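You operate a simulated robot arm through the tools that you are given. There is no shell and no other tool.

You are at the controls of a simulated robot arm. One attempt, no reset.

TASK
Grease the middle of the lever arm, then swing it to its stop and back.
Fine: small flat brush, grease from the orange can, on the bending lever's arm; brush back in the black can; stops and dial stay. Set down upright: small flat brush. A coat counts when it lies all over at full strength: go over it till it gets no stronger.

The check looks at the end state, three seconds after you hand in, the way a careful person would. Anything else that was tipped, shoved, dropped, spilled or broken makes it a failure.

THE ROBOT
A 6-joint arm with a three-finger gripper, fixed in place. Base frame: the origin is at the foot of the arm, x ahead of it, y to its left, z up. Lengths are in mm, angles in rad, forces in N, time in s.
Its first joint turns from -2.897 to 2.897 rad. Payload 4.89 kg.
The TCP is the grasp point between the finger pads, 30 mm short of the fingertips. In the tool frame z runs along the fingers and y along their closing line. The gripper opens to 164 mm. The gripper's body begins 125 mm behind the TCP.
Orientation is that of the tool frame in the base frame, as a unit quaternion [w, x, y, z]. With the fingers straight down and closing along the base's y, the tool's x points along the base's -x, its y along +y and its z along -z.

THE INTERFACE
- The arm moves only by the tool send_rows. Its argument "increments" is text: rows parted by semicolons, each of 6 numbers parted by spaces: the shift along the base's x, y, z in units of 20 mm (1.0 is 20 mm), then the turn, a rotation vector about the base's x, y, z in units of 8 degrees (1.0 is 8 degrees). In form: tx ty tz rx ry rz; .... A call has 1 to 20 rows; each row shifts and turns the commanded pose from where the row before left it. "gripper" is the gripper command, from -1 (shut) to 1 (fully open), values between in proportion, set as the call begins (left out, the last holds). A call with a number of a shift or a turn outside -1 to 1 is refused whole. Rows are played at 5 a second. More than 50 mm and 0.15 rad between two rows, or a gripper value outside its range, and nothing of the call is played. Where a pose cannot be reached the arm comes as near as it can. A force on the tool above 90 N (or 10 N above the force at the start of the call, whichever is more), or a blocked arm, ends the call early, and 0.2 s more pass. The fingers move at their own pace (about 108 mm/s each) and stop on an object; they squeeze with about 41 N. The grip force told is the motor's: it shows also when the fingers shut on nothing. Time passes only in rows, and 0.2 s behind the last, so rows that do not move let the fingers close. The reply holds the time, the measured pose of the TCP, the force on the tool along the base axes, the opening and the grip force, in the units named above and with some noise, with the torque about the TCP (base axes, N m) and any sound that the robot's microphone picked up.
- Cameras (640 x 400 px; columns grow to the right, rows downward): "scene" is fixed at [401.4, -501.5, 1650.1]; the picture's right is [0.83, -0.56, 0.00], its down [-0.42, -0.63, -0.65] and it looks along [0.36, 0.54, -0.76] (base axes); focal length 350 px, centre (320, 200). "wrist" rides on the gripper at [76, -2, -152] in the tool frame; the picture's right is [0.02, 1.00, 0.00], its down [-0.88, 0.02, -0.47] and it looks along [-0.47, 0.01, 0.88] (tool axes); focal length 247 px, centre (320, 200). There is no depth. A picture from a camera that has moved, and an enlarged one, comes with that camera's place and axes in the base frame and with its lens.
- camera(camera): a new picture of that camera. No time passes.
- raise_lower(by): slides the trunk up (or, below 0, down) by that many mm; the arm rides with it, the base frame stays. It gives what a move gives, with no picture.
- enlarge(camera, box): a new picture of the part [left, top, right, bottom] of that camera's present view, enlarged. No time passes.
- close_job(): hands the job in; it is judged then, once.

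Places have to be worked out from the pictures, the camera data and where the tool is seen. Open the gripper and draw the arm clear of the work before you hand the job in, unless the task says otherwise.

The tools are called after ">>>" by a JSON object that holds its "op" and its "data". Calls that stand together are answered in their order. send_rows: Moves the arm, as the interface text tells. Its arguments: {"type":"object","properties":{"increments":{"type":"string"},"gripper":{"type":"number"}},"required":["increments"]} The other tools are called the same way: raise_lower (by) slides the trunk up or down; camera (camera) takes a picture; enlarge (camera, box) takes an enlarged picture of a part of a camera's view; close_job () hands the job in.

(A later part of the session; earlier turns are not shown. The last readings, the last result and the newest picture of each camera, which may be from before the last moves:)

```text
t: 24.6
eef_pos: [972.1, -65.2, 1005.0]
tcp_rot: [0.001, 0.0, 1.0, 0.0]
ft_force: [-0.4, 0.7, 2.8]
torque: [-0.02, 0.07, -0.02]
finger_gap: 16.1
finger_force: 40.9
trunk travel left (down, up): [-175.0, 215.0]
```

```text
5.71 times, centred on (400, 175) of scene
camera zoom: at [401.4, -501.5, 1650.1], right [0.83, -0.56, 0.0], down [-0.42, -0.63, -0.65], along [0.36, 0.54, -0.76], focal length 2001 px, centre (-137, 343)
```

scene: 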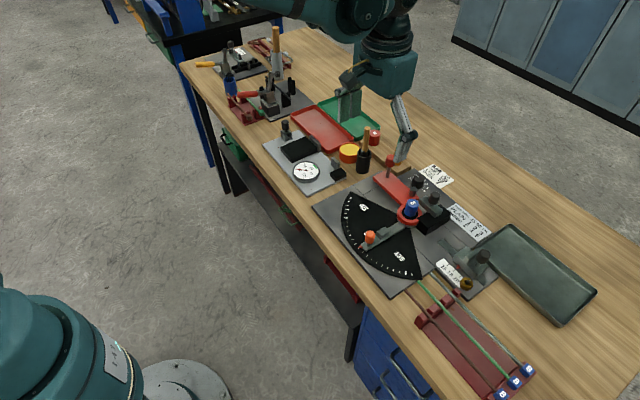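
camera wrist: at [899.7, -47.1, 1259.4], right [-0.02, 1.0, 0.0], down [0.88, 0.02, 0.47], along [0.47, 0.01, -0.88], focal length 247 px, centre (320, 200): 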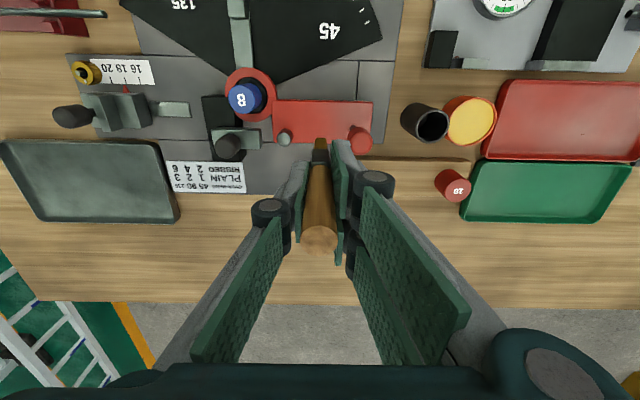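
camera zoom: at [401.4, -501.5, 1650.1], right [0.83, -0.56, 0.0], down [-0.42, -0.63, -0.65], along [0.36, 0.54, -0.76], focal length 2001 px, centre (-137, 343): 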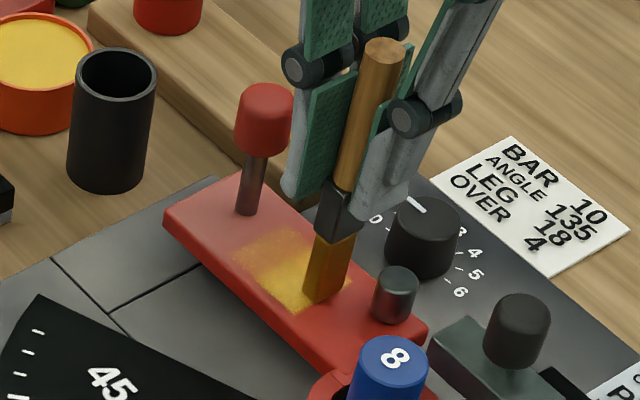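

Grease is going down, and where the brush passed more often the coat is fuller. I'll keep stroking along y between about -65 and -35, staying clear of the knob, then lift to look.

>>> {"op": "send_rows", "data": {"increments": "0 0.5 -0.05 0 0 0;0 0.5 0 0 0 0;0 0.5 0 0 0 0;0 -0.5 0 0 0 0;0 -0.5 0 0 0 0;0 -0.5 0 0 0 0;0 0.5 0 0 0 0;0 0.5 0 0 0 0;0 0.5 0 0 0 0;0 -0.5 0 0 0 0;0 -0.5 0 0 0 0;0 -0.5 0 0 0 0;0 0.5 0 0 0 0;0 0.5 0 0 0 0;0 0.5 0 0 0 0;0 0 0 0 0 0"}}

>>> {"op": "enlarge", "data": {"camera": "wrist", "box": [230, 80, 390, 200]}}

>>> {"op": "enlarge", "data": {"camera": "scene", "box": [370, 140, 430, 210]}}

```text
t: 28.0
eef_pos: [972.9, -35.3, 1004.6]
tcp_rot: [0.0, 0.0, 1.0, -0.001]
ft_force: [0.3, -1.0, 4.4]
torque: [-0.06, 0.06, 0.0]
finger_gap: 15.9
finger_force: 40.8
trunk travel left (down, up): [-175.0, 215.0]
```

```text
3.33 times, centred on (310, 140) of wrist
camera zoom: at [896.1, -36.0, 1156.7], right [-0.02, 1.0, 0.0], down [0.88, 0.02, 0.47], along [0.47, 0.01, -0.88], focal length 823 px, centre (353, 400)
```

zoom: 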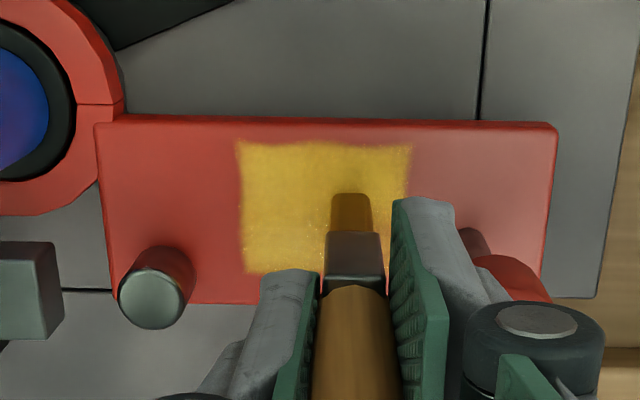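

```text
5.71 times, centred on (400, 175) of scene
camera zoom: at [401.4, -501.5, 1650.1], right [0.83, -0.56, 0.0], down [-0.42, -0.63, -0.65], along [0.36, 0.54, -0.76], focal length 2001 px, centre (-137, 343)
```

zoom: 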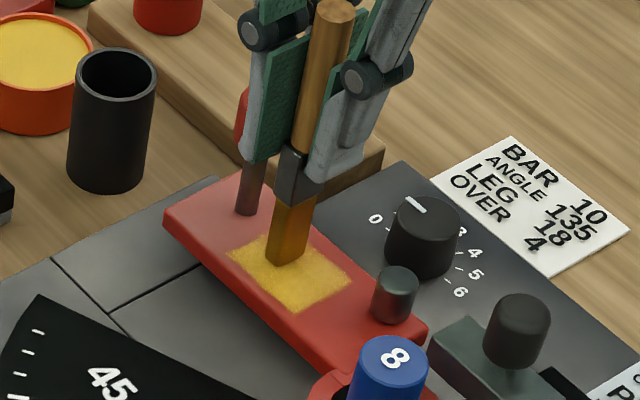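

The coat shows as a rectangle of about 55 × 44 mm in the middle of the bar. I'll lift and pull back a little to judge its edges and strength.

>>> {"op": "send_rows", "data": {"increments": "0 0 0.9 0 0 0;0 -0.3 0.9 0 0 0;-0.5 -0.8 0.9 0 0 0;-1 -0.9 0.5 0 0 0;-1 -0.9 0 0 0 0;-1 -0.9 0 0 0 0;0 0 0 0 0 0"}}

>>> {"op": "camera", "data": {"camera": "wrist"}}

>>> {"op": "enlarge", "data": {"camera": "wrist", "box": [290, 110, 410, 210]}}

>>> {"op": "enlarge", "data": {"camera": "scene", "box": [385, 165, 425, 205]}}

```text
t: 29.6
eef_pos: [901.4, -112.0, 1067.6]
tcp_rot: [0.0, 0.0, 1.0, 0.0]
ft_force: [0.2, -0.4, -0.3]
torque: [0.05, -0.06, 0.02]
finger_gap: 15.7
finger_force: 41.4
trunk travel left (down, up): [-175.0, 215.0]
```

```text
taken
camera wrist: at [824.9, -113.0, 1221.4], right [-0.02, 1.0, 0.0], down [0.88, 0.02, 0.47], along [0.47, 0.01, -0.88], focal length 247 px, centre (320, 200)
```

wrist: 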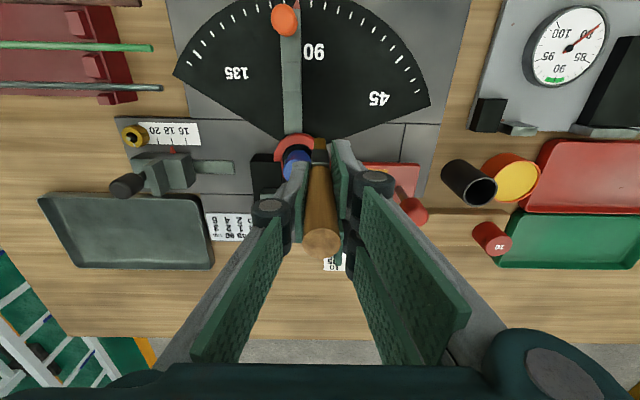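

```text
4.00 times, centred on (350, 160) of wrist
camera zoom: at [824.9, -113.0, 1221.4], right [-0.02, 1.0, 0.0], down [0.88, 0.02, 0.47], along [0.47, 0.01, -0.88], focal length 988 px, centre (200, 360)
```

zoom: 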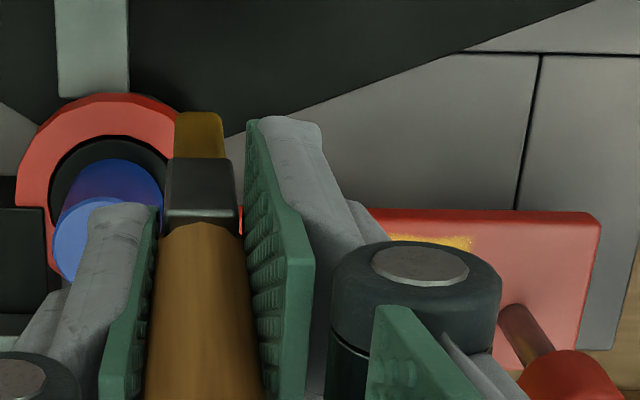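

```text
10.00 times, centred on (405, 185) of scene
camera zoom: at [401.4, -501.5, 1650.1], right [0.83, -0.56, 0.0], down [-0.42, -0.63, -0.65], along [0.36, 0.54, -0.76], focal length 3501 px, centre (-530, 350)
```

zoom: 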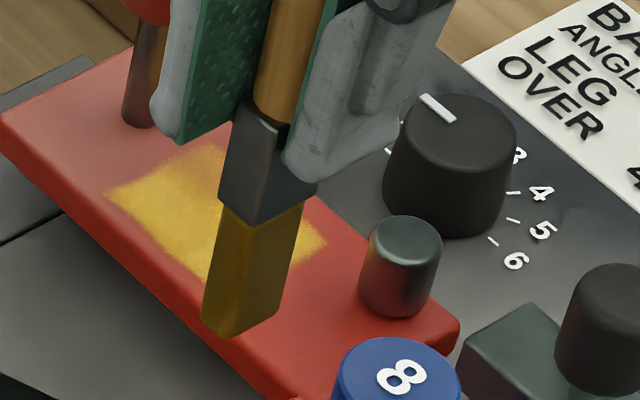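

The gripper blocks the view from here. I'll shift back and toward +y so both cameras can see the coat.

>>> {"op": "send_rows", "data": {"increments": "-0.5 0.9 0.5 0 0 0;-0.5 0.9 0.5 0 0 0;-0.5 0.9 0.5 0 0 0;-0.8 0.8 0.5 0 0 0;0 0 0 0 0 0"}}

>>> {"op": "enlarge", "data": {"camera": "wrist", "box": [260, 110, 400, 220]}}

>>> {"op": "enlarge", "data": {"camera": "scene", "box": [385, 165, 425, 205]}}

```text
t: 30.8
eef_pos: [855.9, -40.8, 1108.2]
tcp_rot: [0.0, -0.001, 1.0, 0.0]
ft_force: [-0.4, 0.1, -1.7]
torque: [-0.03, -0.04, -0.02]
finger_gap: 15.7
finger_force: 41.2
trunk travel left (down, up): [-175.0, 215.0]
```

```text
3.64 times, centred on (330, 165) of wrist
camera zoom: at [780.5, -40.8, 1261.0], right [-0.02, 1.0, 0.0], down [0.88, 0.02, 0.47], along [0.47, 0.01, -0.88], focal length 898 px, centre (284, 327)
```

zoom: 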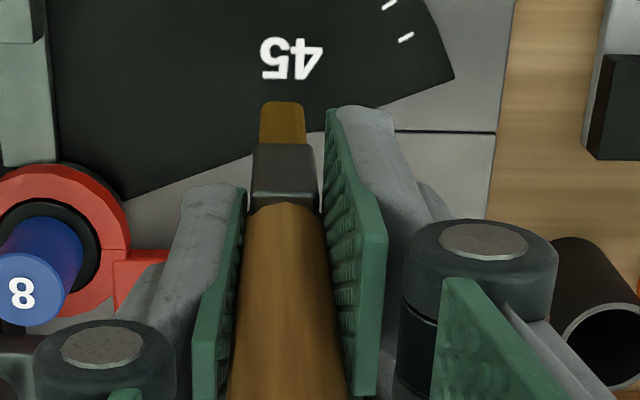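

```text
10.00 times, centred on (405, 185) of scene
camera zoom: at [401.4, -501.5, 1650.1], right [0.83, -0.56, 0.0], down [-0.42, -0.63, -0.65], along [0.36, 0.54, -0.76], focal length 3501 px, centre (-530, 350)
```

zoom: 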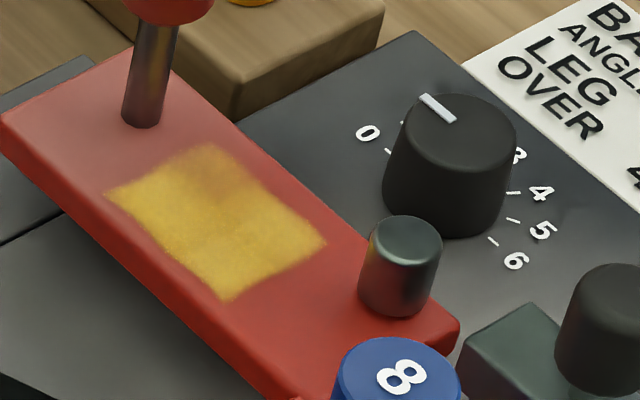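

Seen from the scene camera, the coat is a rectangle with y about -68 to -16, weaker at the end toward the knob. I'll tilt the tool 12° so the fingers lean away from the knob, then bring the bristle tip back to just above that weaker end.

>>> {"op": "send_rows", "data": {"increments": "0.97 -0.1 -0.4 0.75 0 0;0.97 -0.1 -0.4 0.75 0 0;0.97 -0.1 -0.4 0 0 0;0.97 -0.1 -0.4 0 0 0;0.97 -0.1 -0.4 0 0 0;0.97 -0.06 -0.4 0 0 0;0 0 -0.7 0 0 0;0 0 -0.7 0 0 0;0 0 -0.7 0 0 0;0 0 0 0 0 0"}}

>>> {"op": "enlarge", "data": {"camera": "wrist", "box": [230, 80, 390, 200]}}

>>> {"op": "enlarge", "data": {"camera": "scene", "box": [370, 140, 430, 210]}}

```text
t: 33.0
eef_pos: [973.2, -52.1, 1018.0]
tcp_rot: [0.001, 0.0, 0.995, 0.104]
ft_force: [0.2, 0.6, -1.0]
torque: [0.0, -0.01, 0.01]
finger_gap: 15.9
finger_force: 40.9
trunk travel left (down, up): [-175.0, 215.0]
```

```text
3.33 times, centred on (310, 140) of wrist
camera zoom: at [897.6, -84.3, 1166.8], right [-0.02, 0.98, 0.21], down [0.88, -0.08, 0.47], along [0.47, 0.19, -0.86], focal length 823 px, centre (353, 400)
```

zoom: 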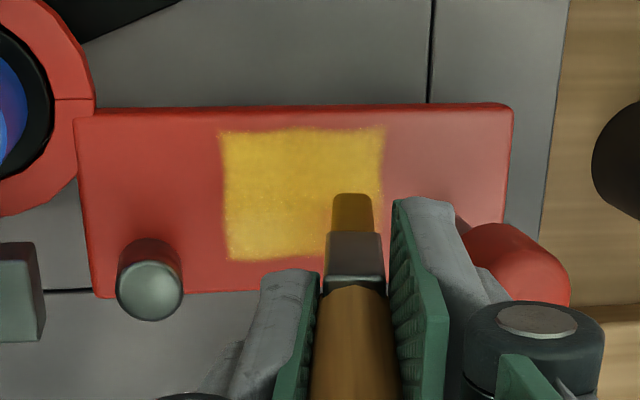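

```text
5.71 times, centred on (400, 175) of scene
camera zoom: at [401.4, -501.5, 1650.1], right [0.83, -0.56, 0.0], down [-0.42, -0.63, -0.65], along [0.36, 0.54, -0.76], focal length 2001 px, centre (-137, 343)
```

zoom: 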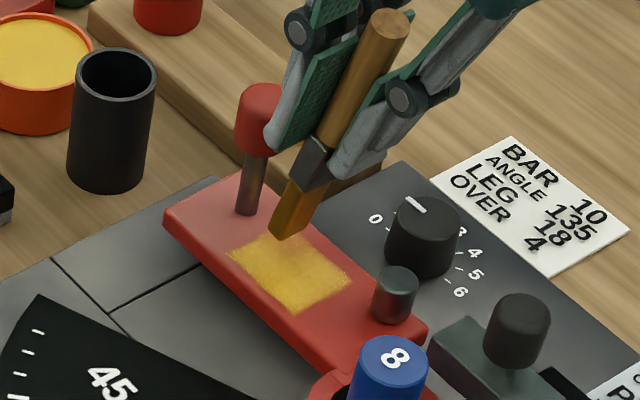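

The tilt clears the knob, and the tip hovers over the weaker end of the coat. I'll lower in small steps to contact.

>>> {"op": "send_rows", "data": {"increments": "0 0 -0.25 0 0 0;0 0 -0.25 0 0 0;0 0 -0.15 0 0 0;0 0 0 0 0 0"}}

```text
t: 34.0
eef_pos: [972.4, -52.0, 1005.3]
tcp_rot: [0.0, 0.0, 0.994, 0.105]
ft_force: [0.1, -0.5, -1.0]
torque: [-0.01, 0.0, -0.04]
finger_gap: 15.5
finger_force: 40.8
trunk travel left (down, up): [-175.0, 215.0]
```

>>> {"op": "send_rows", "data": {"increments": "0 0 -0.1 0 0 0;0 0 -0.08 0 0 0;0 0 0 0 0 0"}}

```text
t: 34.8
eef_pos: [971.2, -52.0, 1002.6]
tcp_rot: [0.001, 0.0, 0.995, 0.104]
ft_force: [0.6, -2.1, 23.2]
torque: [0.12, 0.13, 0.0]
finger_gap: 15.8
finger_force: 40.7
trunk travel left (down, up): [-175.0, 215.0]
```

Contact is at 23 N, so I'll ease up about 1 mm. Then I'll stroke back and forth over the end of the patch nearest the knob.

>>> {"op": "send_rows", "data": {"increments": "0 0 0.06 0 0 0;0 0.4 0 0 0 0;0 -0.4 0 0 0 0;0 -0.4 0 0 0 0;0 0.4 0 0 0 0;0 0.4 0 0 0 0;0 -0.4 0 0 0 0;0 -0.4 0 0 0 0;0 0.4 0 0 0 0;0 0.4 0 0 0 0;0 -0.4 0 0 0 0;0 -0.4 0 0 0 0;0 0 0 0 0 0"}}

>>> {"op": "enlarge", "data": {"camera": "wrist", "box": [230, 80, 390, 200]}}

>>> {"op": "enlarge", "data": {"camera": "scene", "box": [370, 140, 430, 210]}}

```text
t: 37.6
eef_pos: [972.5, -60.4, 1002.3]
tcp_rot: [0.001, 0.0, 0.994, 0.105]
ft_force: [0.9, -0.3, 2.9]
torque: [0.01, 0.03, -0.04]
finger_gap: 15.9
finger_force: 41.3
trunk travel left (down, up): [-175.0, 215.0]
```

```text
3.33 times, centred on (310, 140) of wrist
camera zoom: at [897.0, -92.7, 1151.5], right [-0.02, 0.98, 0.21], down [0.88, -0.08, 0.47], along [0.47, 0.19, -0.86], focal length 823 px, centre (353, 400)
```

zoom: 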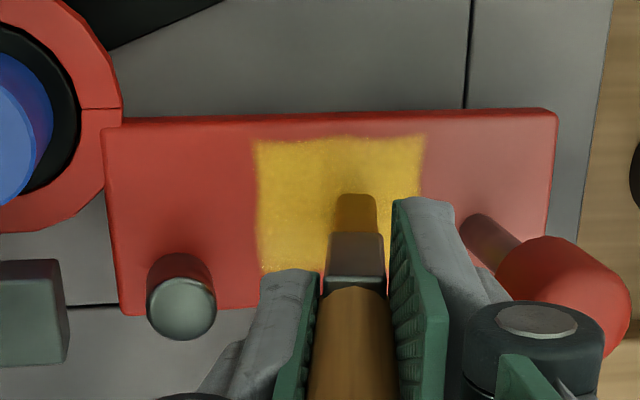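

```text
5.71 times, centred on (400, 175) of scene
camera zoom: at [401.4, -501.5, 1650.1], right [0.83, -0.56, 0.0], down [-0.42, -0.63, -0.65], along [0.36, 0.54, -0.76], focal length 2001 px, centre (-137, 343)
```

zoom: 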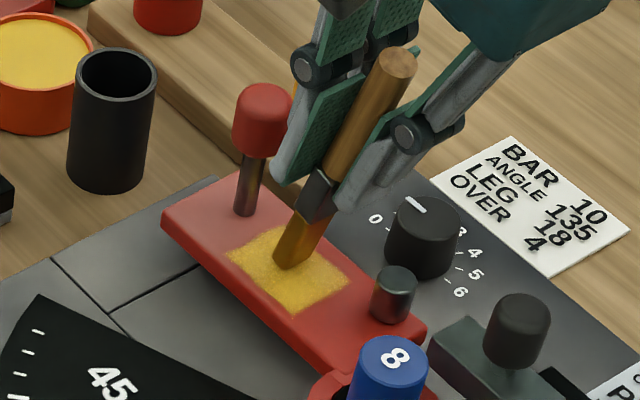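

The coat at that end is now stronger. I'll do a wider pass over the whole patch on its far and near sides, then lift for a look.

>>> {"op": "send_rows", "data": {"increments": "0.3 0 0 0 0 0;0 0.4 0 0 0 0;0 0.4 0 0 0 0;0 -0.5 0 0 0 0;0 -0.5 0 0 0 0;0 -0.5 0 0 0 0;0 -0.5 0 0 0 0;-0.35 0 0 0 0 0;-0.35 0 0 0 0 0;0 0.5 0 0 0 0;0 0.5 0 0 0 0;0 0.5 0 0 0 0;0 0.5 0 0 0 0;0.4 0 0 0 0 0;0 -0.5 0 0 0 0;0 -0.5 0 0 0 0;0 -0.5 0 0 0 0;0 -0.5 0 0 0 0"}}

>>> {"op": "enlarge", "data": {"camera": "wrist", "box": [230, 80, 390, 200]}}

>>> {"op": "enlarge", "data": {"camera": "scene", "box": [370, 140, 430, 210]}}

```text
t: 41.4
eef_pos: [973.0, -83.3, 1002.9]
tcp_rot: [0.0, 0.0, 0.994, 0.105]
ft_force: [0.4, 1.4, 3.5]
torque: [0.07, 0.03, 0.02]
finger_gap: 16.0
finger_force: 41.1
trunk travel left (down, up): [-175.0, 215.0]
```

```text
3.33 times, centred on (310, 140) of wrist
camera zoom: at [897.1, -116.2, 1151.3], right [-0.02, 0.98, 0.21], down [0.88, -0.08, 0.47], along [0.47, 0.19, -0.86], focal length 823 px, centre (353, 400)
```

zoom: 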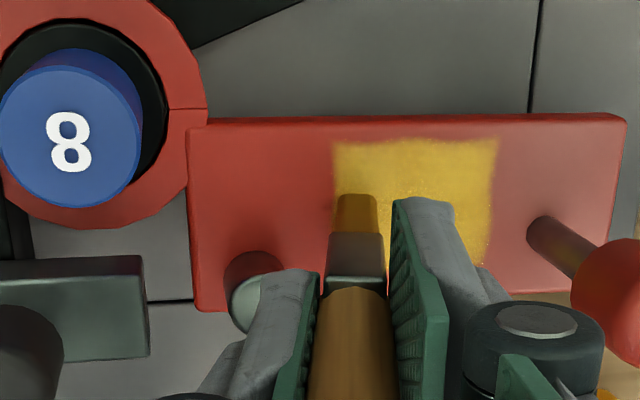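

```text
5.71 times, centred on (400, 175) of scene
camera zoom: at [401.4, -501.5, 1650.1], right [0.83, -0.56, 0.0], down [-0.42, -0.63, -0.65], along [0.36, 0.54, -0.76], focal length 2001 px, centre (-137, 343)
```

zoom: 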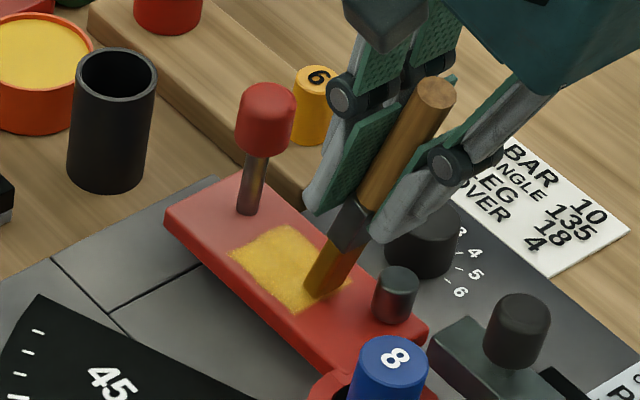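

The patch looks well covered. I'll lift, straighten the tool, and carry the brush back to the grease can, which also clears the scene view of the coat.

>>> {"op": "send_rows", "data": {"increments": "0 0 0.5 0 0 0;0 0 0.95 0 0 0;0 0 0.95 0 0 0;0 0 0.95 -0.75 0 0;0 0.2 0.95 -0.75 0 0;0 0.95 0.95 0 0 0;0 0.98 0 0 0 0;0 0.98 0 0 0 0;0 0.98 0 0 0 0;0 0.98 0 0 0 0;0 0.98 0 0 0 0;0 0.98 0 0 0 0;0 0.98 0 0 0 0;-0.05 0.98 0 0 0 0;-0.05 0.98 0 0 0 0;-0.05 0.98 0 0 0 0;-0.05 0.98 0 0 0 0;0 0.7 0 0 0 0;0 0 0 0 0 0"}}

>>> {"op": "enlarge", "data": {"camera": "scene", "box": [385, 165, 425, 205]}}

>>> {"op": "enlarge", "data": {"camera": "wrist", "box": [260, 90, 380, 190]}}

>>> {"op": "enlarge", "data": {"camera": "scene", "box": [310, 80, 430, 180]}}

```text
t: 45.4
eef_pos: [970.7, 168.3, 1106.7]
tcp_rot: [0.001, -0.001, 1.0, 0.0]
ft_force: [0.5, 0.4, -0.5]
torque: [-0.02, 0.02, -0.02]
finger_gap: 15.6
finger_force: 41.0
trunk travel left (down, up): [-175.0, 215.0]
```

```text
10.00 times, centred on (405, 185) of scene
camera zoom: at [401.4, -501.5, 1650.1], right [0.83, -0.56, 0.0], down [-0.42, -0.63, -0.65], along [0.36, 0.54, -0.76], focal length 3501 px, centre (-530, 350)
```

zoom: 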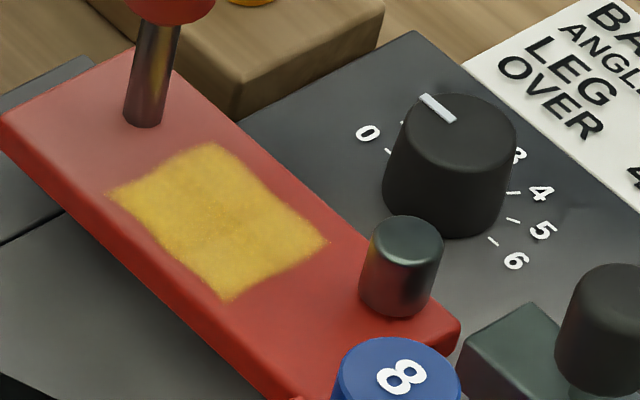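

```text
4.00 times, centred on (320, 140) of wrist
camera zoom: at [893.8, 167.0, 1259.3], right [-0.02, 1.0, 0.0], down [0.88, 0.02, 0.47], along [0.47, 0.01, -0.88], focal length 988 px, centre (320, 440)
```

zoom: 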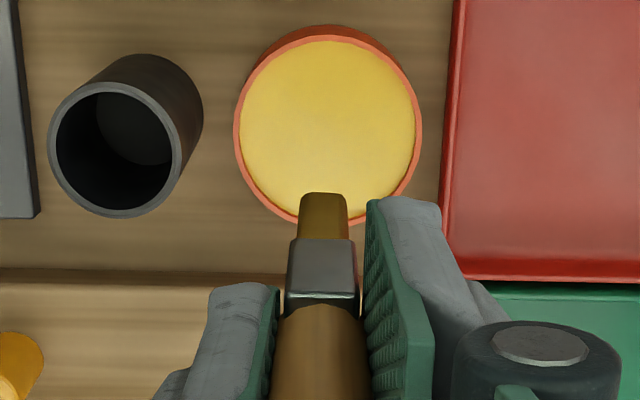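

```text
4.00 times, centred on (370, 130) of scene
camera zoom: at [401.4, -501.5, 1650.1], right [0.83, -0.56, 0.0], down [-0.42, -0.63, -0.65], along [0.36, 0.54, -0.76], focal length 1400 px, centre (120, 480)
```

zoom: 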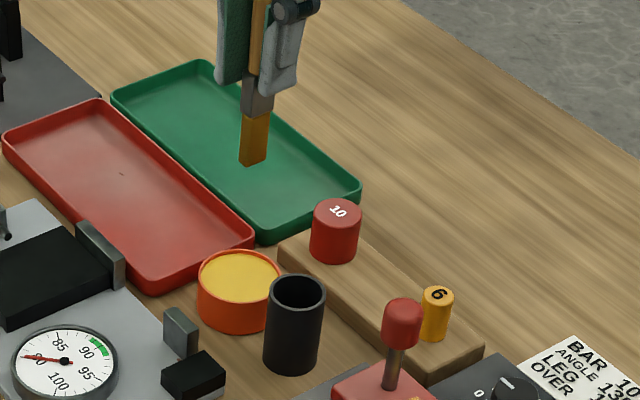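

The coat looks uniform now. To be sure it's at full strength I'll reload the brush and go over the whole patch again, so I'm centring on the grease and descending to just above it.

>>> {"op": "send_rows", "data": {"increments": "-0.2 0.1 -0.9 0 0 0;0 0 -0.9 0 0 0;0 0 -0.9 0 0 0;0 0 -0.9 0 0 0;0 0 -0.9 0 0 0;0 0 -0.9 0 0 0;0 0 0 0 0 0"}}

>>> {"op": "send_rows", "data": {"increments": "0 0 -0.12 0 0 0;0 0 -0.1 0 0 0;0 0 0 0 0 0"}}

>>> {"op": "enlarge", "data": {"camera": "scene", "box": [330, 120, 390, 170]}}

```text
t: 47.0
eef_pos: [964.8, 170.9, 998.9]
tcp_rot: [0.0, 0.0, 1.0, -0.001]
ft_force: [0.6, 0.6, -0.8]
torque: [-0.01, -0.02, 0.02]
finger_gap: 15.9
finger_force: 41.8
trunk travel left (down, up): [-175.0, 215.0]
```

```text
t: 47.8
eef_pos: [963.9, 171.1, 995.1]
tcp_rot: [0.001, 0.0, 1.0, -0.001]
ft_force: [0.6, -0.4, -1.0]
torque: [0.02, 0.02, -0.04]
finger_gap: 15.7
finger_force: 41.1
trunk travel left (down, up): [-175.0, 215.0]
```

```text
8.00 times, centred on (360, 145) of scene
camera zoom: at [401.4, -501.5, 1650.1], right [0.83, -0.56, 0.0], down [-0.42, -0.63, -0.65], along [0.36, 0.54, -0.76], focal length 2801 px, centre (0, 640)
```

zoom: 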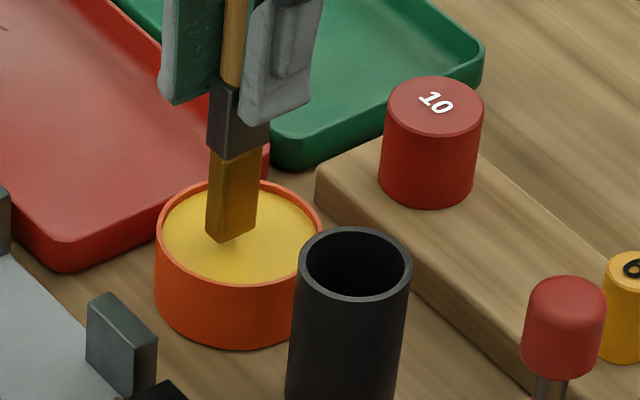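

No contact yet at z 995. I'll go down in very small steps until a light touch shows.

>>> {"op": "send_rows", "data": {"increments": "0 0 -0.1 0 0 0;0 0 -0.1 0 0 0;0 0 0 0 0 0"}}

```text
t: 48.6
eef_pos: [963.7, 170.9, 991.7]
tcp_rot: [-0.001, 0.0, 1.0, -0.001]
ft_force: [0.4, 0.9, -0.8]
torque: [-0.02, 0.0, -0.01]
finger_gap: 15.7
finger_force: 40.9
trunk travel left (down, up): [-175.0, 215.0]
```

>>> {"op": "send_rows", "data": {"increments": "0 0 -0.1 0 0 0;0 0 0 0 0 0"}}

```text
t: 49.2
eef_pos: [963.9, 170.4, 989.2]
tcp_rot: [0.0, 0.0, 1.0, 0.0]
ft_force: [-0.1, -0.5, 0.0]
torque: [0.02, 0.04, 0.0]
finger_gap: 15.7
finger_force: 40.7
trunk travel left (down, up): [-175.0, 215.0]
```

>>> {"op": "send_rows", "data": {"increments": "0 0 -0.1 0 0 0;0 0 0 0 0 0"}}

>>> {"op": "enlarge", "data": {"camera": "scene", "box": [330, 120, 390, 170]}}

```text
t: 49.8
eef_pos: [963.3, 170.2, 989.5]
tcp_rot: [0.001, 0.0, 1.0, 0.0]
ft_force: [7.2, 0.2, 29.6]
torque: [0.03, -0.42, 0.03]
finger_gap: 15.6
finger_force: 41.2
trunk travel left (down, up): [-175.0, 215.0]
```

```text
8.00 times, centred on (360, 145) of scene
camera zoom: at [401.4, -501.5, 1650.1], right [0.83, -0.56, 0.0], down [-0.42, -0.63, -0.65], along [0.36, 0.54, -0.76], focal length 2801 px, centre (0, 640)
```

zoom: 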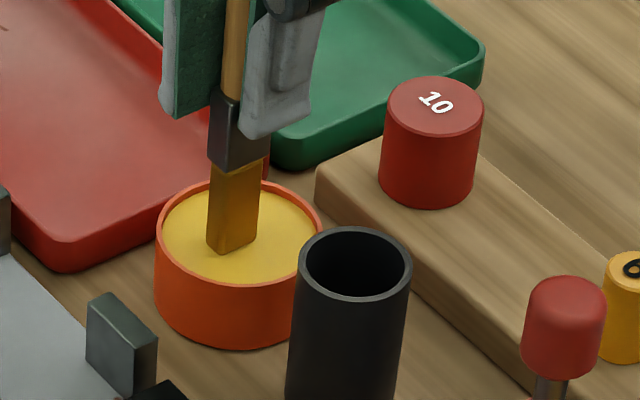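

The brush touched the grease at z≈989.5. I'll lift it straight up and carry it back to the lever arm, clear of the knob.

>>> {"op": "send_rows", "data": {"increments": "0 0 0.3 0 0 0;0 0 0.95 0 0 0;0 0 0.95 0 0 0;0 0 0.95 0 0 0;0 0 0.95 0 0 0;0 0 0.95 0 0 0;0 0 0.9 0 0 0;0 0 0 0 0 0"}}

>>> {"op": "enlarge", "data": {"camera": "scene", "box": [310, 80, 430, 180]}}

>>> {"op": "enlarge", "data": {"camera": "wrist", "box": [260, 90, 380, 190]}}

```text
t: 51.6
eef_pos: [965.4, 169.2, 1108.3]
tcp_rot: [0.0, 0.0, 1.0, -0.001]
ft_force: [-0.4, 0.1, -1.1]
torque: [0.01, 0.01, -0.01]
finger_gap: 15.6
finger_force: 40.9
trunk travel left (down, up): [-175.0, 215.0]
```

```text
4.00 times, centred on (370, 130) of scene
camera zoom: at [401.4, -501.5, 1650.1], right [0.83, -0.56, 0.0], down [-0.42, -0.63, -0.65], along [0.36, 0.54, -0.76], focal length 1400 px, centre (120, 480)
```

zoom: 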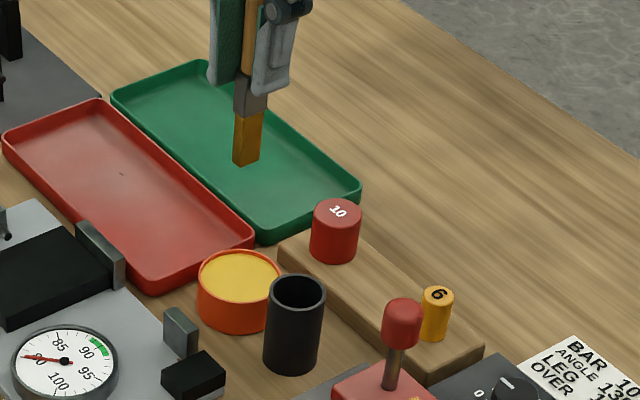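

```text
4.00 times, centred on (320, 140) of wrist
camera zoom: at [888.5, 168.6, 1260.0], right [-0.02, 1.0, 0.0], down [0.88, 0.02, 0.47], along [0.47, 0.01, -0.88], focal length 988 px, centre (320, 440)
```

zoom: 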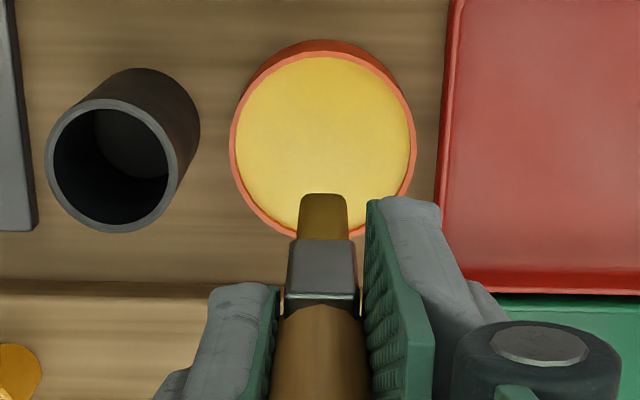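

Now back over the lever with the 12° tilt, coming down to just above contact.

>>> {"op": "send_rows", "data": {"increments": "0.03 -0.955 0 0 0 0;0.03 -0.955 0 0 0 0;0.03 -0.955 0 0 0 0;0.03 -0.955 0 0 0 0;0.03 -0.955 0 0 0 0;0.03 -0.955 0 0 0 0;0.03 -0.955 0 0 0 0;0.03 -0.955 0 0 0 0;0.03 -0.955 0 0 0 0;0.03 -0.955 0 0 0 0;0.03 -0.955 0 0.75 0 0;0.03 -0.955 0 0.75 0 0;0 0 -0.95 0 0 0;0 0 -0.95 0 0 0;0 0 -0.95 0 0 0;0 0 -0.95 0 0 0;0 0 -0.95 0 0 0;0 0 0 0 0 0"}}

>>> {"op": "enlarge", "data": {"camera": "wrist", "box": [230, 80, 390, 200]}}

```text
t: 55.4
eef_pos: [972.0, -59.0, 1011.0]
tcp_rot: [0.0, 0.001, 0.995, 0.104]
ft_force: [-0.3, -0.5, -1.2]
torque: [-0.02, 0.01, -0.02]
finger_gap: 15.7
finger_force: 41.0
trunk travel left (down, up): [-175.0, 215.0]
```

```text
3.33 times, centred on (310, 140) of wrist
camera zoom: at [896.9, -91.4, 1159.8], right [-0.02, 0.98, 0.21], down [0.88, -0.08, 0.47], along [0.47, 0.19, -0.86], focal length 823 px, centre (353, 400)
```

zoom: 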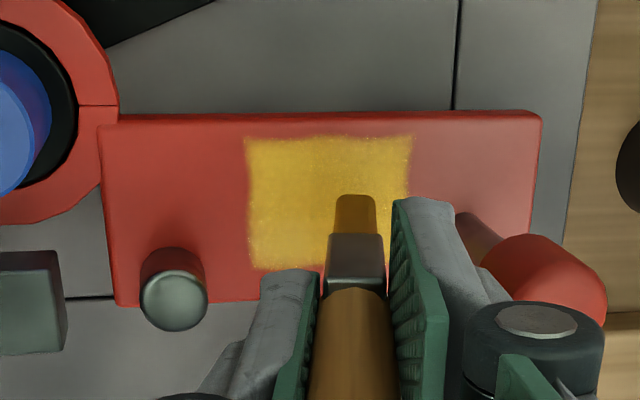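

The whole patch reads yellow. I'll lower gently to contact for another complete pass.

>>> {"op": "send_rows", "data": {"increments": "0 0 -0.2 0 0 0;0 0 -0.15 0 0 0;0 0 0 0 0 0"}}

>>> {"op": "send_rows", "data": {"increments": "0 0 -0.08 0 0 0;0 0 0 0 0 0"}}

```text
t: 56.2
eef_pos: [972.4, -58.3, 1003.1]
tcp_rot: [0.0, -0.001, 0.994, 0.105]
ft_force: [0.4, 0.1, 0.6]
torque: [0.01, 0.0, 0.01]
finger_gap: 15.6
finger_force: 40.9
trunk travel left (down, up): [-175.0, 215.0]
```

```text
t: 56.8
eef_pos: [972.4, -59.6, 1002.0]
tcp_rot: [0.0, 0.0, 0.994, 0.105]
ft_force: [-0.8, 0.4, -0.9]
torque: [0.02, -0.01, -0.02]
finger_gap: 15.7
finger_force: 41.2
trunk travel left (down, up): [-175.0, 215.0]
```

>>> {"op": "send_rows", "data": {"increments": "0 0 -0.08 0 0 0;0 0 0 0 0 0"}}

```text
t: 57.4
eef_pos: [971.9, -59.5, 1001.4]
tcp_rot: [0.0, 0.0, 0.995, 0.104]
ft_force: [1.8, -0.6, 8.1]
torque: [0.11, -0.05, 0.03]
finger_gap: 15.5
finger_force: 41.5
trunk travel left (down, up): [-175.0, 215.0]
```

Light contact at 8 N. I'll run a full raster over the patch in three lanes.

>>> {"op": "send_rows", "data": {"increments": "0 0.65 0 0 0 0;0 -0.66 0 0 0 0;0 -0.66 0 0 0 0;0 -0.66 0 0 0 0;0.4 0 0 0 0 0;0 0.66 0 0 0 0;0 0.66 0 0 0 0;0 0.66 0 0 0 0;-0.4 0 0 0 0 0;0 -0.66 0 0 0 0;0 -0.66 0 0 0 0;0 -0.66 0 0 0 0;-0.4 0 0 0 0 0;0 0.66 0 0 0 0;0 0.66 0 0 0 0;0 0.66 0 0 0 0;0.4 0 0 0 0 0;0 -0.66 0 0 0 0;0 -0.66 0 0 0 0;0 -0.66 0 0 0 0"}}

>>> {"op": "enlarge", "data": {"camera": "wrist", "box": [230, 80, 390, 200]}}

>>> {"op": "enlarge", "data": {"camera": "scene", "box": [370, 140, 430, 210]}}

```text
t: 61.6
eef_pos: [970.7, -85.5, 1001.9]
tcp_rot: [0.0, 0.0, 0.994, 0.105]
ft_force: [-0.2, 1.3, 6.3]
torque: [0.13, 0.02, 0.01]
finger_gap: 15.4
finger_force: 40.9
trunk travel left (down, up): [-175.0, 215.0]
```

```text
3.33 times, centred on (310, 140) of wrist
camera zoom: at [894.2, -118.4, 1149.9], right [-0.02, 0.98, 0.21], down [0.88, -0.08, 0.47], along [0.47, 0.19, -0.86], focal length 823 px, centre (353, 400)
```

zoom: 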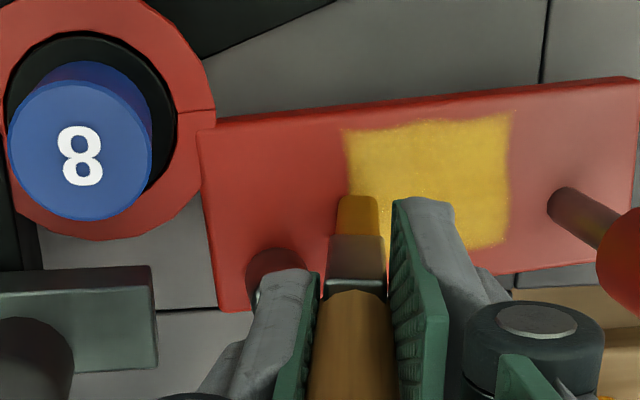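

```text
5.71 times, centred on (400, 175) of scene
camera zoom: at [401.4, -501.5, 1650.1], right [0.83, -0.56, 0.0], down [-0.42, -0.63, -0.65], along [0.36, 0.54, -0.76], focal length 2001 px, centre (-137, 343)
```

zoom: 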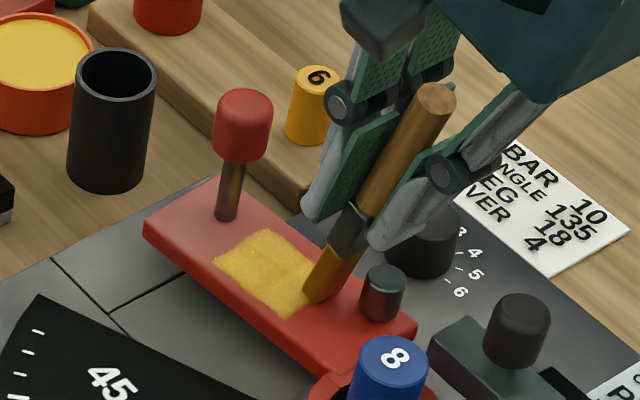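

The sideways moves turned the light lever a few degrees. That's harmless since it gets swung anyway, and the coat has become brighter. I'll hop to the patch's shifted centre line and make more strokes along the bar only.

>>> {"op": "send_rows", "data": {"increments": "0 0 0.3 0 0 0;-0.4 0.1 0 0 0 0;0 0 -0.3 0 0 0;-0.05 0.6 0 0 0 0;-0.05 0.6 0 0 0 0;-0.05 0.6 0 0 0 0;0.05 -0.6 0 0 0 0;0.05 -0.6 0 0 0 0;0.05 -0.6 0 0 0 0;-0.05 0.6 0 0 0 0;-0.05 0.6 0 0 0 0;-0.05 0.6 0 0 0 0;0.05 -0.6 0 0 0 0;0.05 -0.6 0 0 0 0;0.05 -0.6 0 0 0 0;0 0 0 0 0 0"}}

>>> {"op": "enlarge", "data": {"camera": "wrist", "box": [230, 80, 390, 200]}}

>>> {"op": "enlarge", "data": {"camera": "scene", "box": [370, 140, 430, 210]}}

```text
t: 65.0
eef_pos: [963.3, -83.3, 1000.7]
tcp_rot: [0.0, 0.0, 0.994, 0.105]
ft_force: [-0.3, 0.2, 4.6]
torque: [0.04, 0.07, 0.05]
finger_gap: 15.5
finger_force: 41.0
trunk travel left (down, up): [-175.0, 215.0]
```

```text
3.33 times, centred on (310, 140) of wrist
camera zoom: at [887.8, -115.7, 1149.8], right [-0.02, 0.98, 0.21], down [0.88, -0.08, 0.47], along [0.47, 0.19, -0.86], focal length 823 px, centre (353, 400)
```

zoom: 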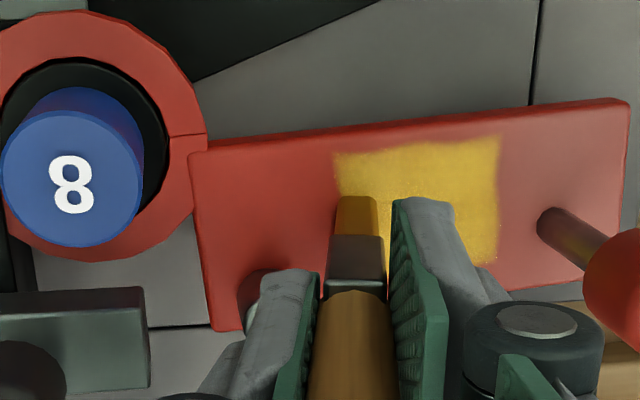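

```text
5.71 times, centred on (400, 175) of scene
camera zoom: at [401.4, -501.5, 1650.1], right [0.83, -0.56, 0.0], down [-0.42, -0.63, -0.65], along [0.36, 0.54, -0.76], focal length 2001 px, centre (-137, 343)
```

zoom: 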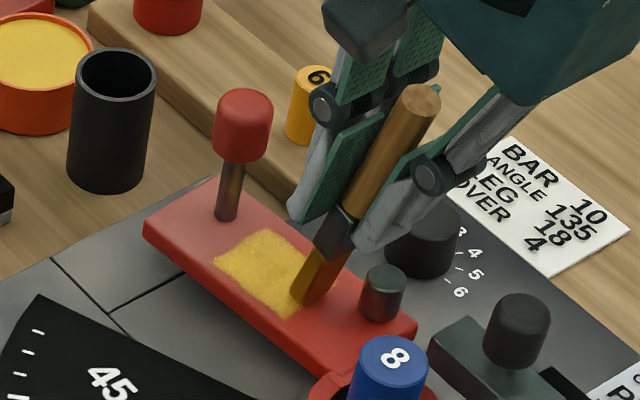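

The coat is bright yellow throughout as far as I can see. I'll lift away, straighten up and move toward the brush can, which gives the scene camera a clear look at the patch.

>>> {"op": "send_rows", "data": {"increments": "0 0 0.5 0 0 0;0 0 0.95 0 0 0;0 0 0.95 0 0 0;0 0 0.95 -0.75 0 0;0 0.2 0.95 -0.75 0 0;0 0.95 0.95 0 0 0;0 0.98 0.1 0 0 0;0 0.98 0 0 0 0;0 0.98 0 0 0 0;0 0.98 0 0 0 0;0 0.98 0 0 0 0;0 0.98 0 0 0 0;0 0.98 0 0 0 0;0.1 0.98 0 0 0 0;0.1 0.2 0 0 0 0;0 0 0 0 0 0"}}

>>> {"op": "enlarge", "data": {"camera": "scene", "box": [385, 165, 425, 205]}}

>>> {"op": "camera", "data": {"camera": "wrist"}}

>>> {"op": "enlarge", "data": {"camera": "wrist", "box": [180, 90, 280, 170]}}

```text
t: 68.4
eef_pos: [967.7, 100.3, 1107.5]
tcp_rot: [0.0, -0.001, 1.0, 0.0]
ft_force: [1.1, 0.2, -0.2]
torque: [-0.06, -0.01, 0.04]
finger_gap: 15.6
finger_force: 41.2
trunk travel left (down, up): [-175.0, 215.0]
```

```text
10.00 times, centred on (405, 185) of scene
camera zoom: at [401.4, -501.5, 1650.1], right [0.83, -0.56, 0.0], down [-0.42, -0.63, -0.65], along [0.36, 0.54, -0.76], focal length 3501 px, centre (-530, 350)
```

zoom: 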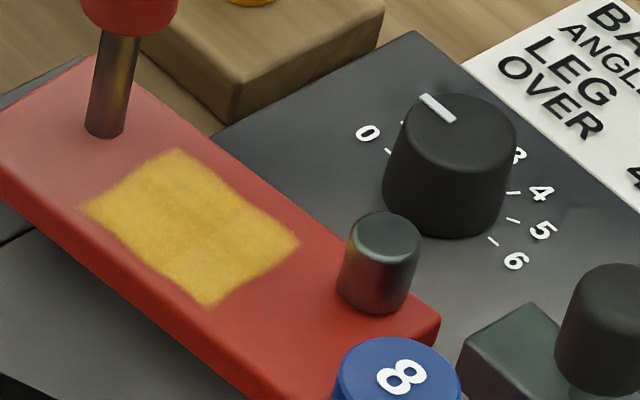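

```text
taken
camera wrist: at [892.1, 99.2, 1260.2], right [-0.02, 1.0, 0.0], down [0.88, 0.02, 0.47], along [0.47, 0.01, -0.88], focal length 247 px, centre (320, 200)
```

wrist: 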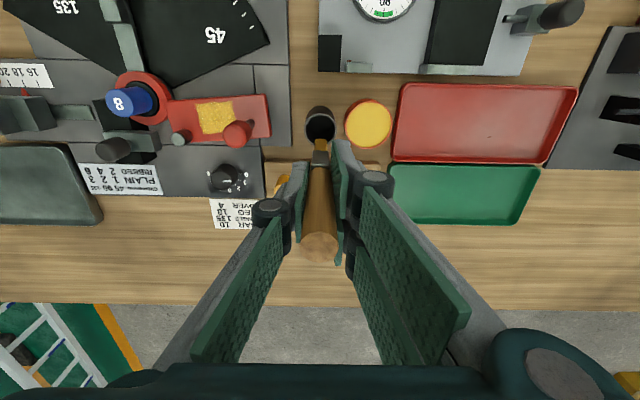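

```text
5.00 times, centred on (230, 130) of wrist
camera zoom: at [892.1, 99.2, 1260.2], right [-0.02, 1.0, 0.0], down [0.88, 0.02, 0.47], along [0.47, 0.01, -0.88], focal length 1235 px, centre (770, 550)
```

zoom: 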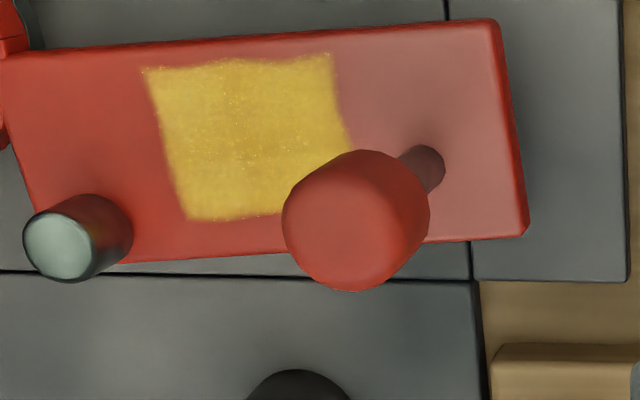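

The patch looks evenly yellow. To be sure it's at full strength I'll reload once more and make one last complete pass, so I'm going over the grease can and down to just above the surface.

>>> {"op": "send_rows", "data": {"increments": "-0.04 0.9 0 0 0 0;-0.04 0.9 0 0 0 0;-0.04 0.9 0 0 0 0;-0.04 0.9 0 0 0 0;0 0 -0.95 0 0 0;0 0 -0.95 0 0 0;0 0 -0.95 0 0 0;0 0 -0.95 0 0 0;0 0 -0.95 0 0 0;0 0 -0.9 0 0 0;0 0 0 0 0 0"}}

>>> {"op": "send_rows", "data": {"increments": "0 0 -0.08 0 0 0;0 0 -0.05 0 0 0;0 0 0 0 0 0"}}

```text
t: 70.8
eef_pos: [963.7, 173.1, 995.9]
tcp_rot: [0.0, 0.0, 1.0, 0.0]
ft_force: [0.3, -1.4, -1.0]
torque: [0.01, -0.02, -0.01]
finger_gap: 15.4
finger_force: 41.4
trunk travel left (down, up): [-175.0, 215.0]
```

```text
t: 71.6
eef_pos: [963.0, 171.8, 992.3]
tcp_rot: [-0.001, 0.0, 1.0, 0.0]
ft_force: [-0.3, 0.1, -1.3]
torque: [-0.05, 0.03, -0.01]
finger_gap: 15.6
finger_force: 41.1
trunk travel left (down, up): [-175.0, 215.0]
```

>>> {"op": "send_rows", "data": {"increments": "0 0 -0.08 0 0 0;0 0 -0.05 0 0 0;0 0 0 0 0 0"}}

>>> {"op": "send_rows", "data": {"increments": "0 0 -0.06 0 0 0;0 0 0 0 0 0"}}

```text
t: 72.4
eef_pos: [965.1, 172.9, 989.7]
tcp_rot: [0.0, 0.0, 1.0, 0.0]
ft_force: [0.1, 0.4, -1.7]
torque: [-0.01, -0.01, 0.02]
finger_gap: 15.6
finger_force: 40.6
trunk travel left (down, up): [-175.0, 215.0]
```

```text
t: 73.0
eef_pos: [964.7, 172.8, 988.7]
tcp_rot: [0.0, 0.0, 1.0, 0.0]
ft_force: [-0.5, 0.1, 0.4]
torque: [-0.02, 0.01, 0.0]
finger_gap: 15.7
finger_force: 41.5
trunk travel left (down, up): [-175.0, 215.0]
```

The tip is almost at the surface, so I'll take one more small step for a light dip.

>>> {"op": "send_rows", "data": {"increments": "0 0 -0.06 0 0 0;0 0 -0.03 0 0 0;0 0 0 0 0 0"}}

>>> {"op": "enlarge", "data": {"camera": "scene", "box": [330, 120, 390, 170]}}

```text
t: 73.8
eef_pos: [964.6, 172.2, 987.9]
tcp_rot: [0.0, 0.0, 1.0, 0.001]
ft_force: [3.6, 1.5, 18.0]
torque: [0.18, -0.14, -0.02]
finger_gap: 15.7
finger_force: 41.1
trunk travel left (down, up): [-175.0, 215.0]
```

```text
8.00 times, centred on (360, 145) of scene
camera zoom: at [401.4, -501.5, 1650.1], right [0.83, -0.56, 0.0], down [-0.42, -0.63, -0.65], along [0.36, 0.54, -0.76], focal length 2801 px, centre (0, 640)
```

zoom: 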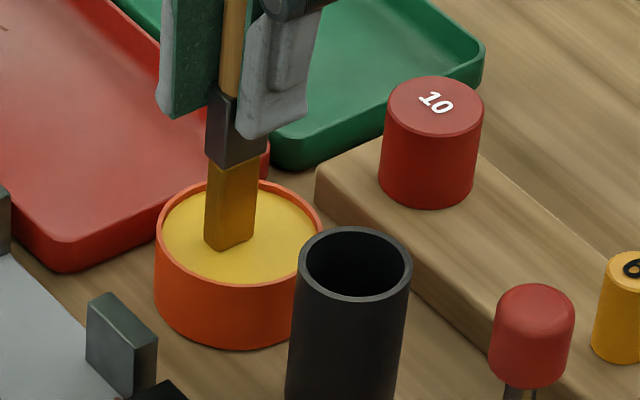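

The brush is reloaded (18 N touch). I'll lift and return to the lever with the tilt, aiming at the patch's shifted centre near (962, -42).

>>> {"op": "send_rows", "data": {"increments": "0 0 0.4 0 0 0;0 0 0.95 0 0 0;0 0 0.95 0 0 0;0 0 0.95 0 0 0;0 0 0.95 0 0 0;0 0 0.95 0 0 0;0 0 0.9 0 0 0;0 0 0 0 0 0"}}

>>> {"op": "send_rows", "data": {"increments": "-0.02 -0.975 0 0 0 0;-0.02 -0.975 0 0 0 0;-0.02 -0.975 0 0 0 0;-0.02 -0.975 0 0 0 0;-0.02 -0.975 0 0 0 0;-0.02 -0.975 0 0 0 0;-0.02 -0.975 0 0 0 0;-0.02 -0.975 0 0 0 0;-0.02 -0.975 0 0 0 0;-0.02 -0.975 0 0 0 0;0 -0.975 0 0.75 0 0;0 -0.975 0 0.75 0 0;0 0 -0.95 0 0 0;0 0 -0.95 0 0 0;0 0 -0.95 0 0 0;0 0 -0.95 0 0 0;0 0 -0.95 0 0 0;0 0 0 0 0 0"}}

>>> {"op": "enlarge", "data": {"camera": "wrist", "box": [230, 80, 390, 200]}}

```text
t: 75.6
eef_pos: [964.8, 170.6, 1108.1]
tcp_rot: [0.0, 0.0, 1.0, 0.001]
ft_force: [-0.1, 0.5, -0.6]
torque: [0.01, -0.03, -0.03]
finger_gap: 15.7
finger_force: 41.0
trunk travel left (down, up): [-175.0, 215.0]
```

```text
t: 79.4
eef_pos: [959.5, -62.0, 1012.1]
tcp_rot: [0.0, 0.001, 0.995, 0.105]
ft_force: [0.6, -0.3, -0.2]
torque: [-0.02, 0.02, 0.02]
finger_gap: 16.0
finger_force: 41.0
trunk travel left (down, up): [-175.0, 215.0]
```

```text
3.33 times, centred on (310, 140) of wrist
camera zoom: at [884.2, -94.9, 1161.8], right [-0.02, 0.98, 0.21], down [0.88, -0.08, 0.47], along [0.47, 0.19, -0.86], focal length 823 px, centre (353, 400)
```

zoom: 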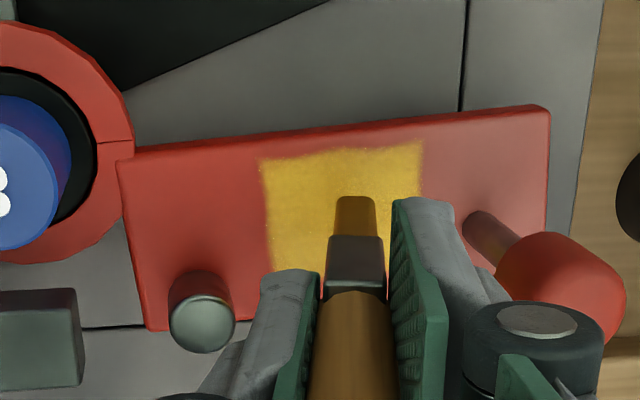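

The brush is over the patch. I'll lower to contact in small steps.

>>> {"op": "send_rows", "data": {"increments": "0 0 -0.25 0 0 0;0 0 -0.2 0 0 0;0 0 0 0 0 0"}}

>>> {"op": "send_rows", "data": {"increments": "0 0 -0.08 0 0 0;0 0 0 0 0 0"}}

```text
t: 80.2
eef_pos: [960.1, -61.9, 1003.9]
tcp_rot: [0.0, 0.0, 0.995, 0.104]
ft_force: [-0.1, 0.1, -1.5]
torque: [0.02, -0.01, 0.02]
finger_gap: 15.4
finger_force: 40.7
trunk travel left (down, up): [-175.0, 215.0]
```

```text
t: 80.8
eef_pos: [960.3, -61.9, 1002.4]
tcp_rot: [0.0, 0.0, 0.995, 0.104]
ft_force: [0.2, -0.2, -0.6]
torque: [0.01, -0.03, -0.01]
finger_gap: 15.7
finger_force: 40.9
trunk travel left (down, up): [-175.0, 215.0]
```

>>> {"op": "send_rows", "data": {"increments": "0 0 -0.08 0 0 0;0 0 0 0 0 0"}}

>>> {"op": "send_rows", "data": {"increments": "0 0 -0.05 0 0 0;0 0 0 0 0 0"}}

```text
t: 81.4
eef_pos: [960.2, -62.4, 1000.7]
tcp_rot: [0.0, 0.0, 0.994, 0.105]
ft_force: [0.7, -0.4, 6.0]
torque: [0.02, -0.07, -0.01]
finger_gap: 15.5
finger_force: 40.7
trunk travel left (down, up): [-175.0, 215.0]
```

```text
t: 82.0
eef_pos: [959.5, -62.3, 1001.8]
tcp_rot: [0.001, 0.0, 0.995, 0.103]
ft_force: [1.0, 1.2, 13.4]
torque: [0.28, -0.07, -0.02]
finger_gap: 15.8
finger_force: 41.0
trunk travel left (down, up): [-175.0, 215.0]
```

Contact is at 13 N. I'll stroke along the bar in lanes, lifting between lanes so the lever isn't dragged.

>>> {"op": "send_rows", "data": {"increments": "-0.06 0.85 0 0 0 0;0.06 -0.8 0 0 0 0;0.06 -0.8 0 0 0 0;0.06 -0.75 0 0 0 0;-0.06 0.8 0 0 0 0;-0.06 0.8 0 0 0 0;-0.06 0.75 0 0 0 0;0.06 -0.8 0 0 0 0;0.06 -0.8 0 0 0 0;0.06 -0.75 0 0 0 0;0 0 0.25 0 0 0;0.45 0 0 0 0 0;0 0 -0.25 0 0 0;-0.06 0.8 0 0 0 0;-0.06 0.8 0 0 0 0;-0.06 0.75 0 0 0 0;0.06 -0.8 0 0 0 0;0.06 -0.8 0 0 0 0;0 0 0.25 0 0 0;0 0 0 0 0 0"}}

>>> {"op": "enlarge", "data": {"camera": "wrist", "box": [230, 80, 390, 200]}}

>>> {"op": "enlarge", "data": {"camera": "scene", "box": [370, 140, 430, 210]}}

```text
t: 86.2
eef_pos: [970.5, -76.4, 1003.6]
tcp_rot: [0.0, 0.0, 0.994, 0.105]
ft_force: [0.0, 0.5, -1.3]
torque: [-0.01, 0.0, 0.0]
finger_gap: 15.4
finger_force: 41.1
trunk travel left (down, up): [-175.0, 215.0]
```

```text
3.33 times, centred on (310, 140) of wrist
camera zoom: at [894.8, -109.2, 1153.0], right [-0.02, 0.98, 0.21], down [0.88, -0.08, 0.47], along [0.47, 0.19, -0.86], focal length 823 px, centre (353, 400)
```

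zoom: 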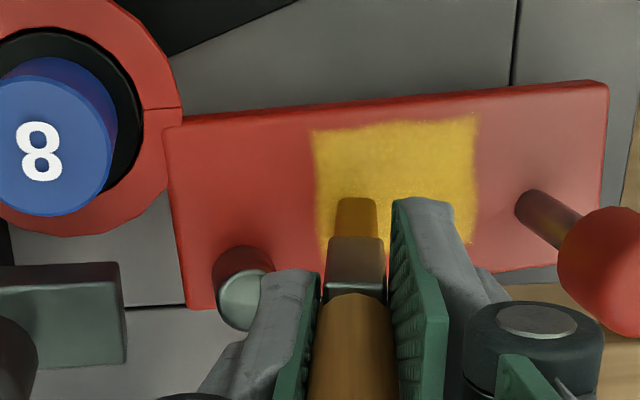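

```text
5.71 times, centred on (400, 175) of scene
camera zoom: at [401.4, -501.5, 1650.1], right [0.83, -0.56, 0.0], down [-0.42, -0.63, -0.65], along [0.36, 0.54, -0.76], focal length 2001 px, centre (-137, 343)
```

zoom: 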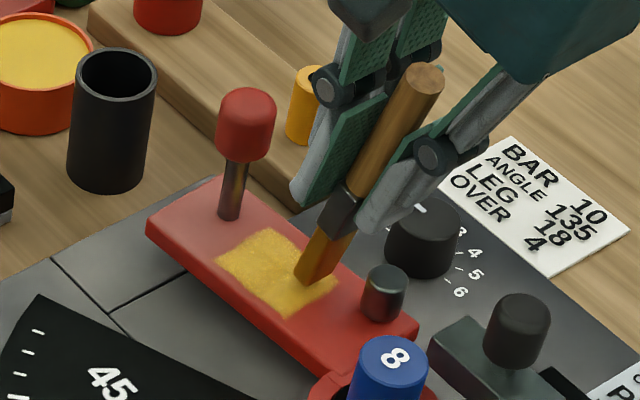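

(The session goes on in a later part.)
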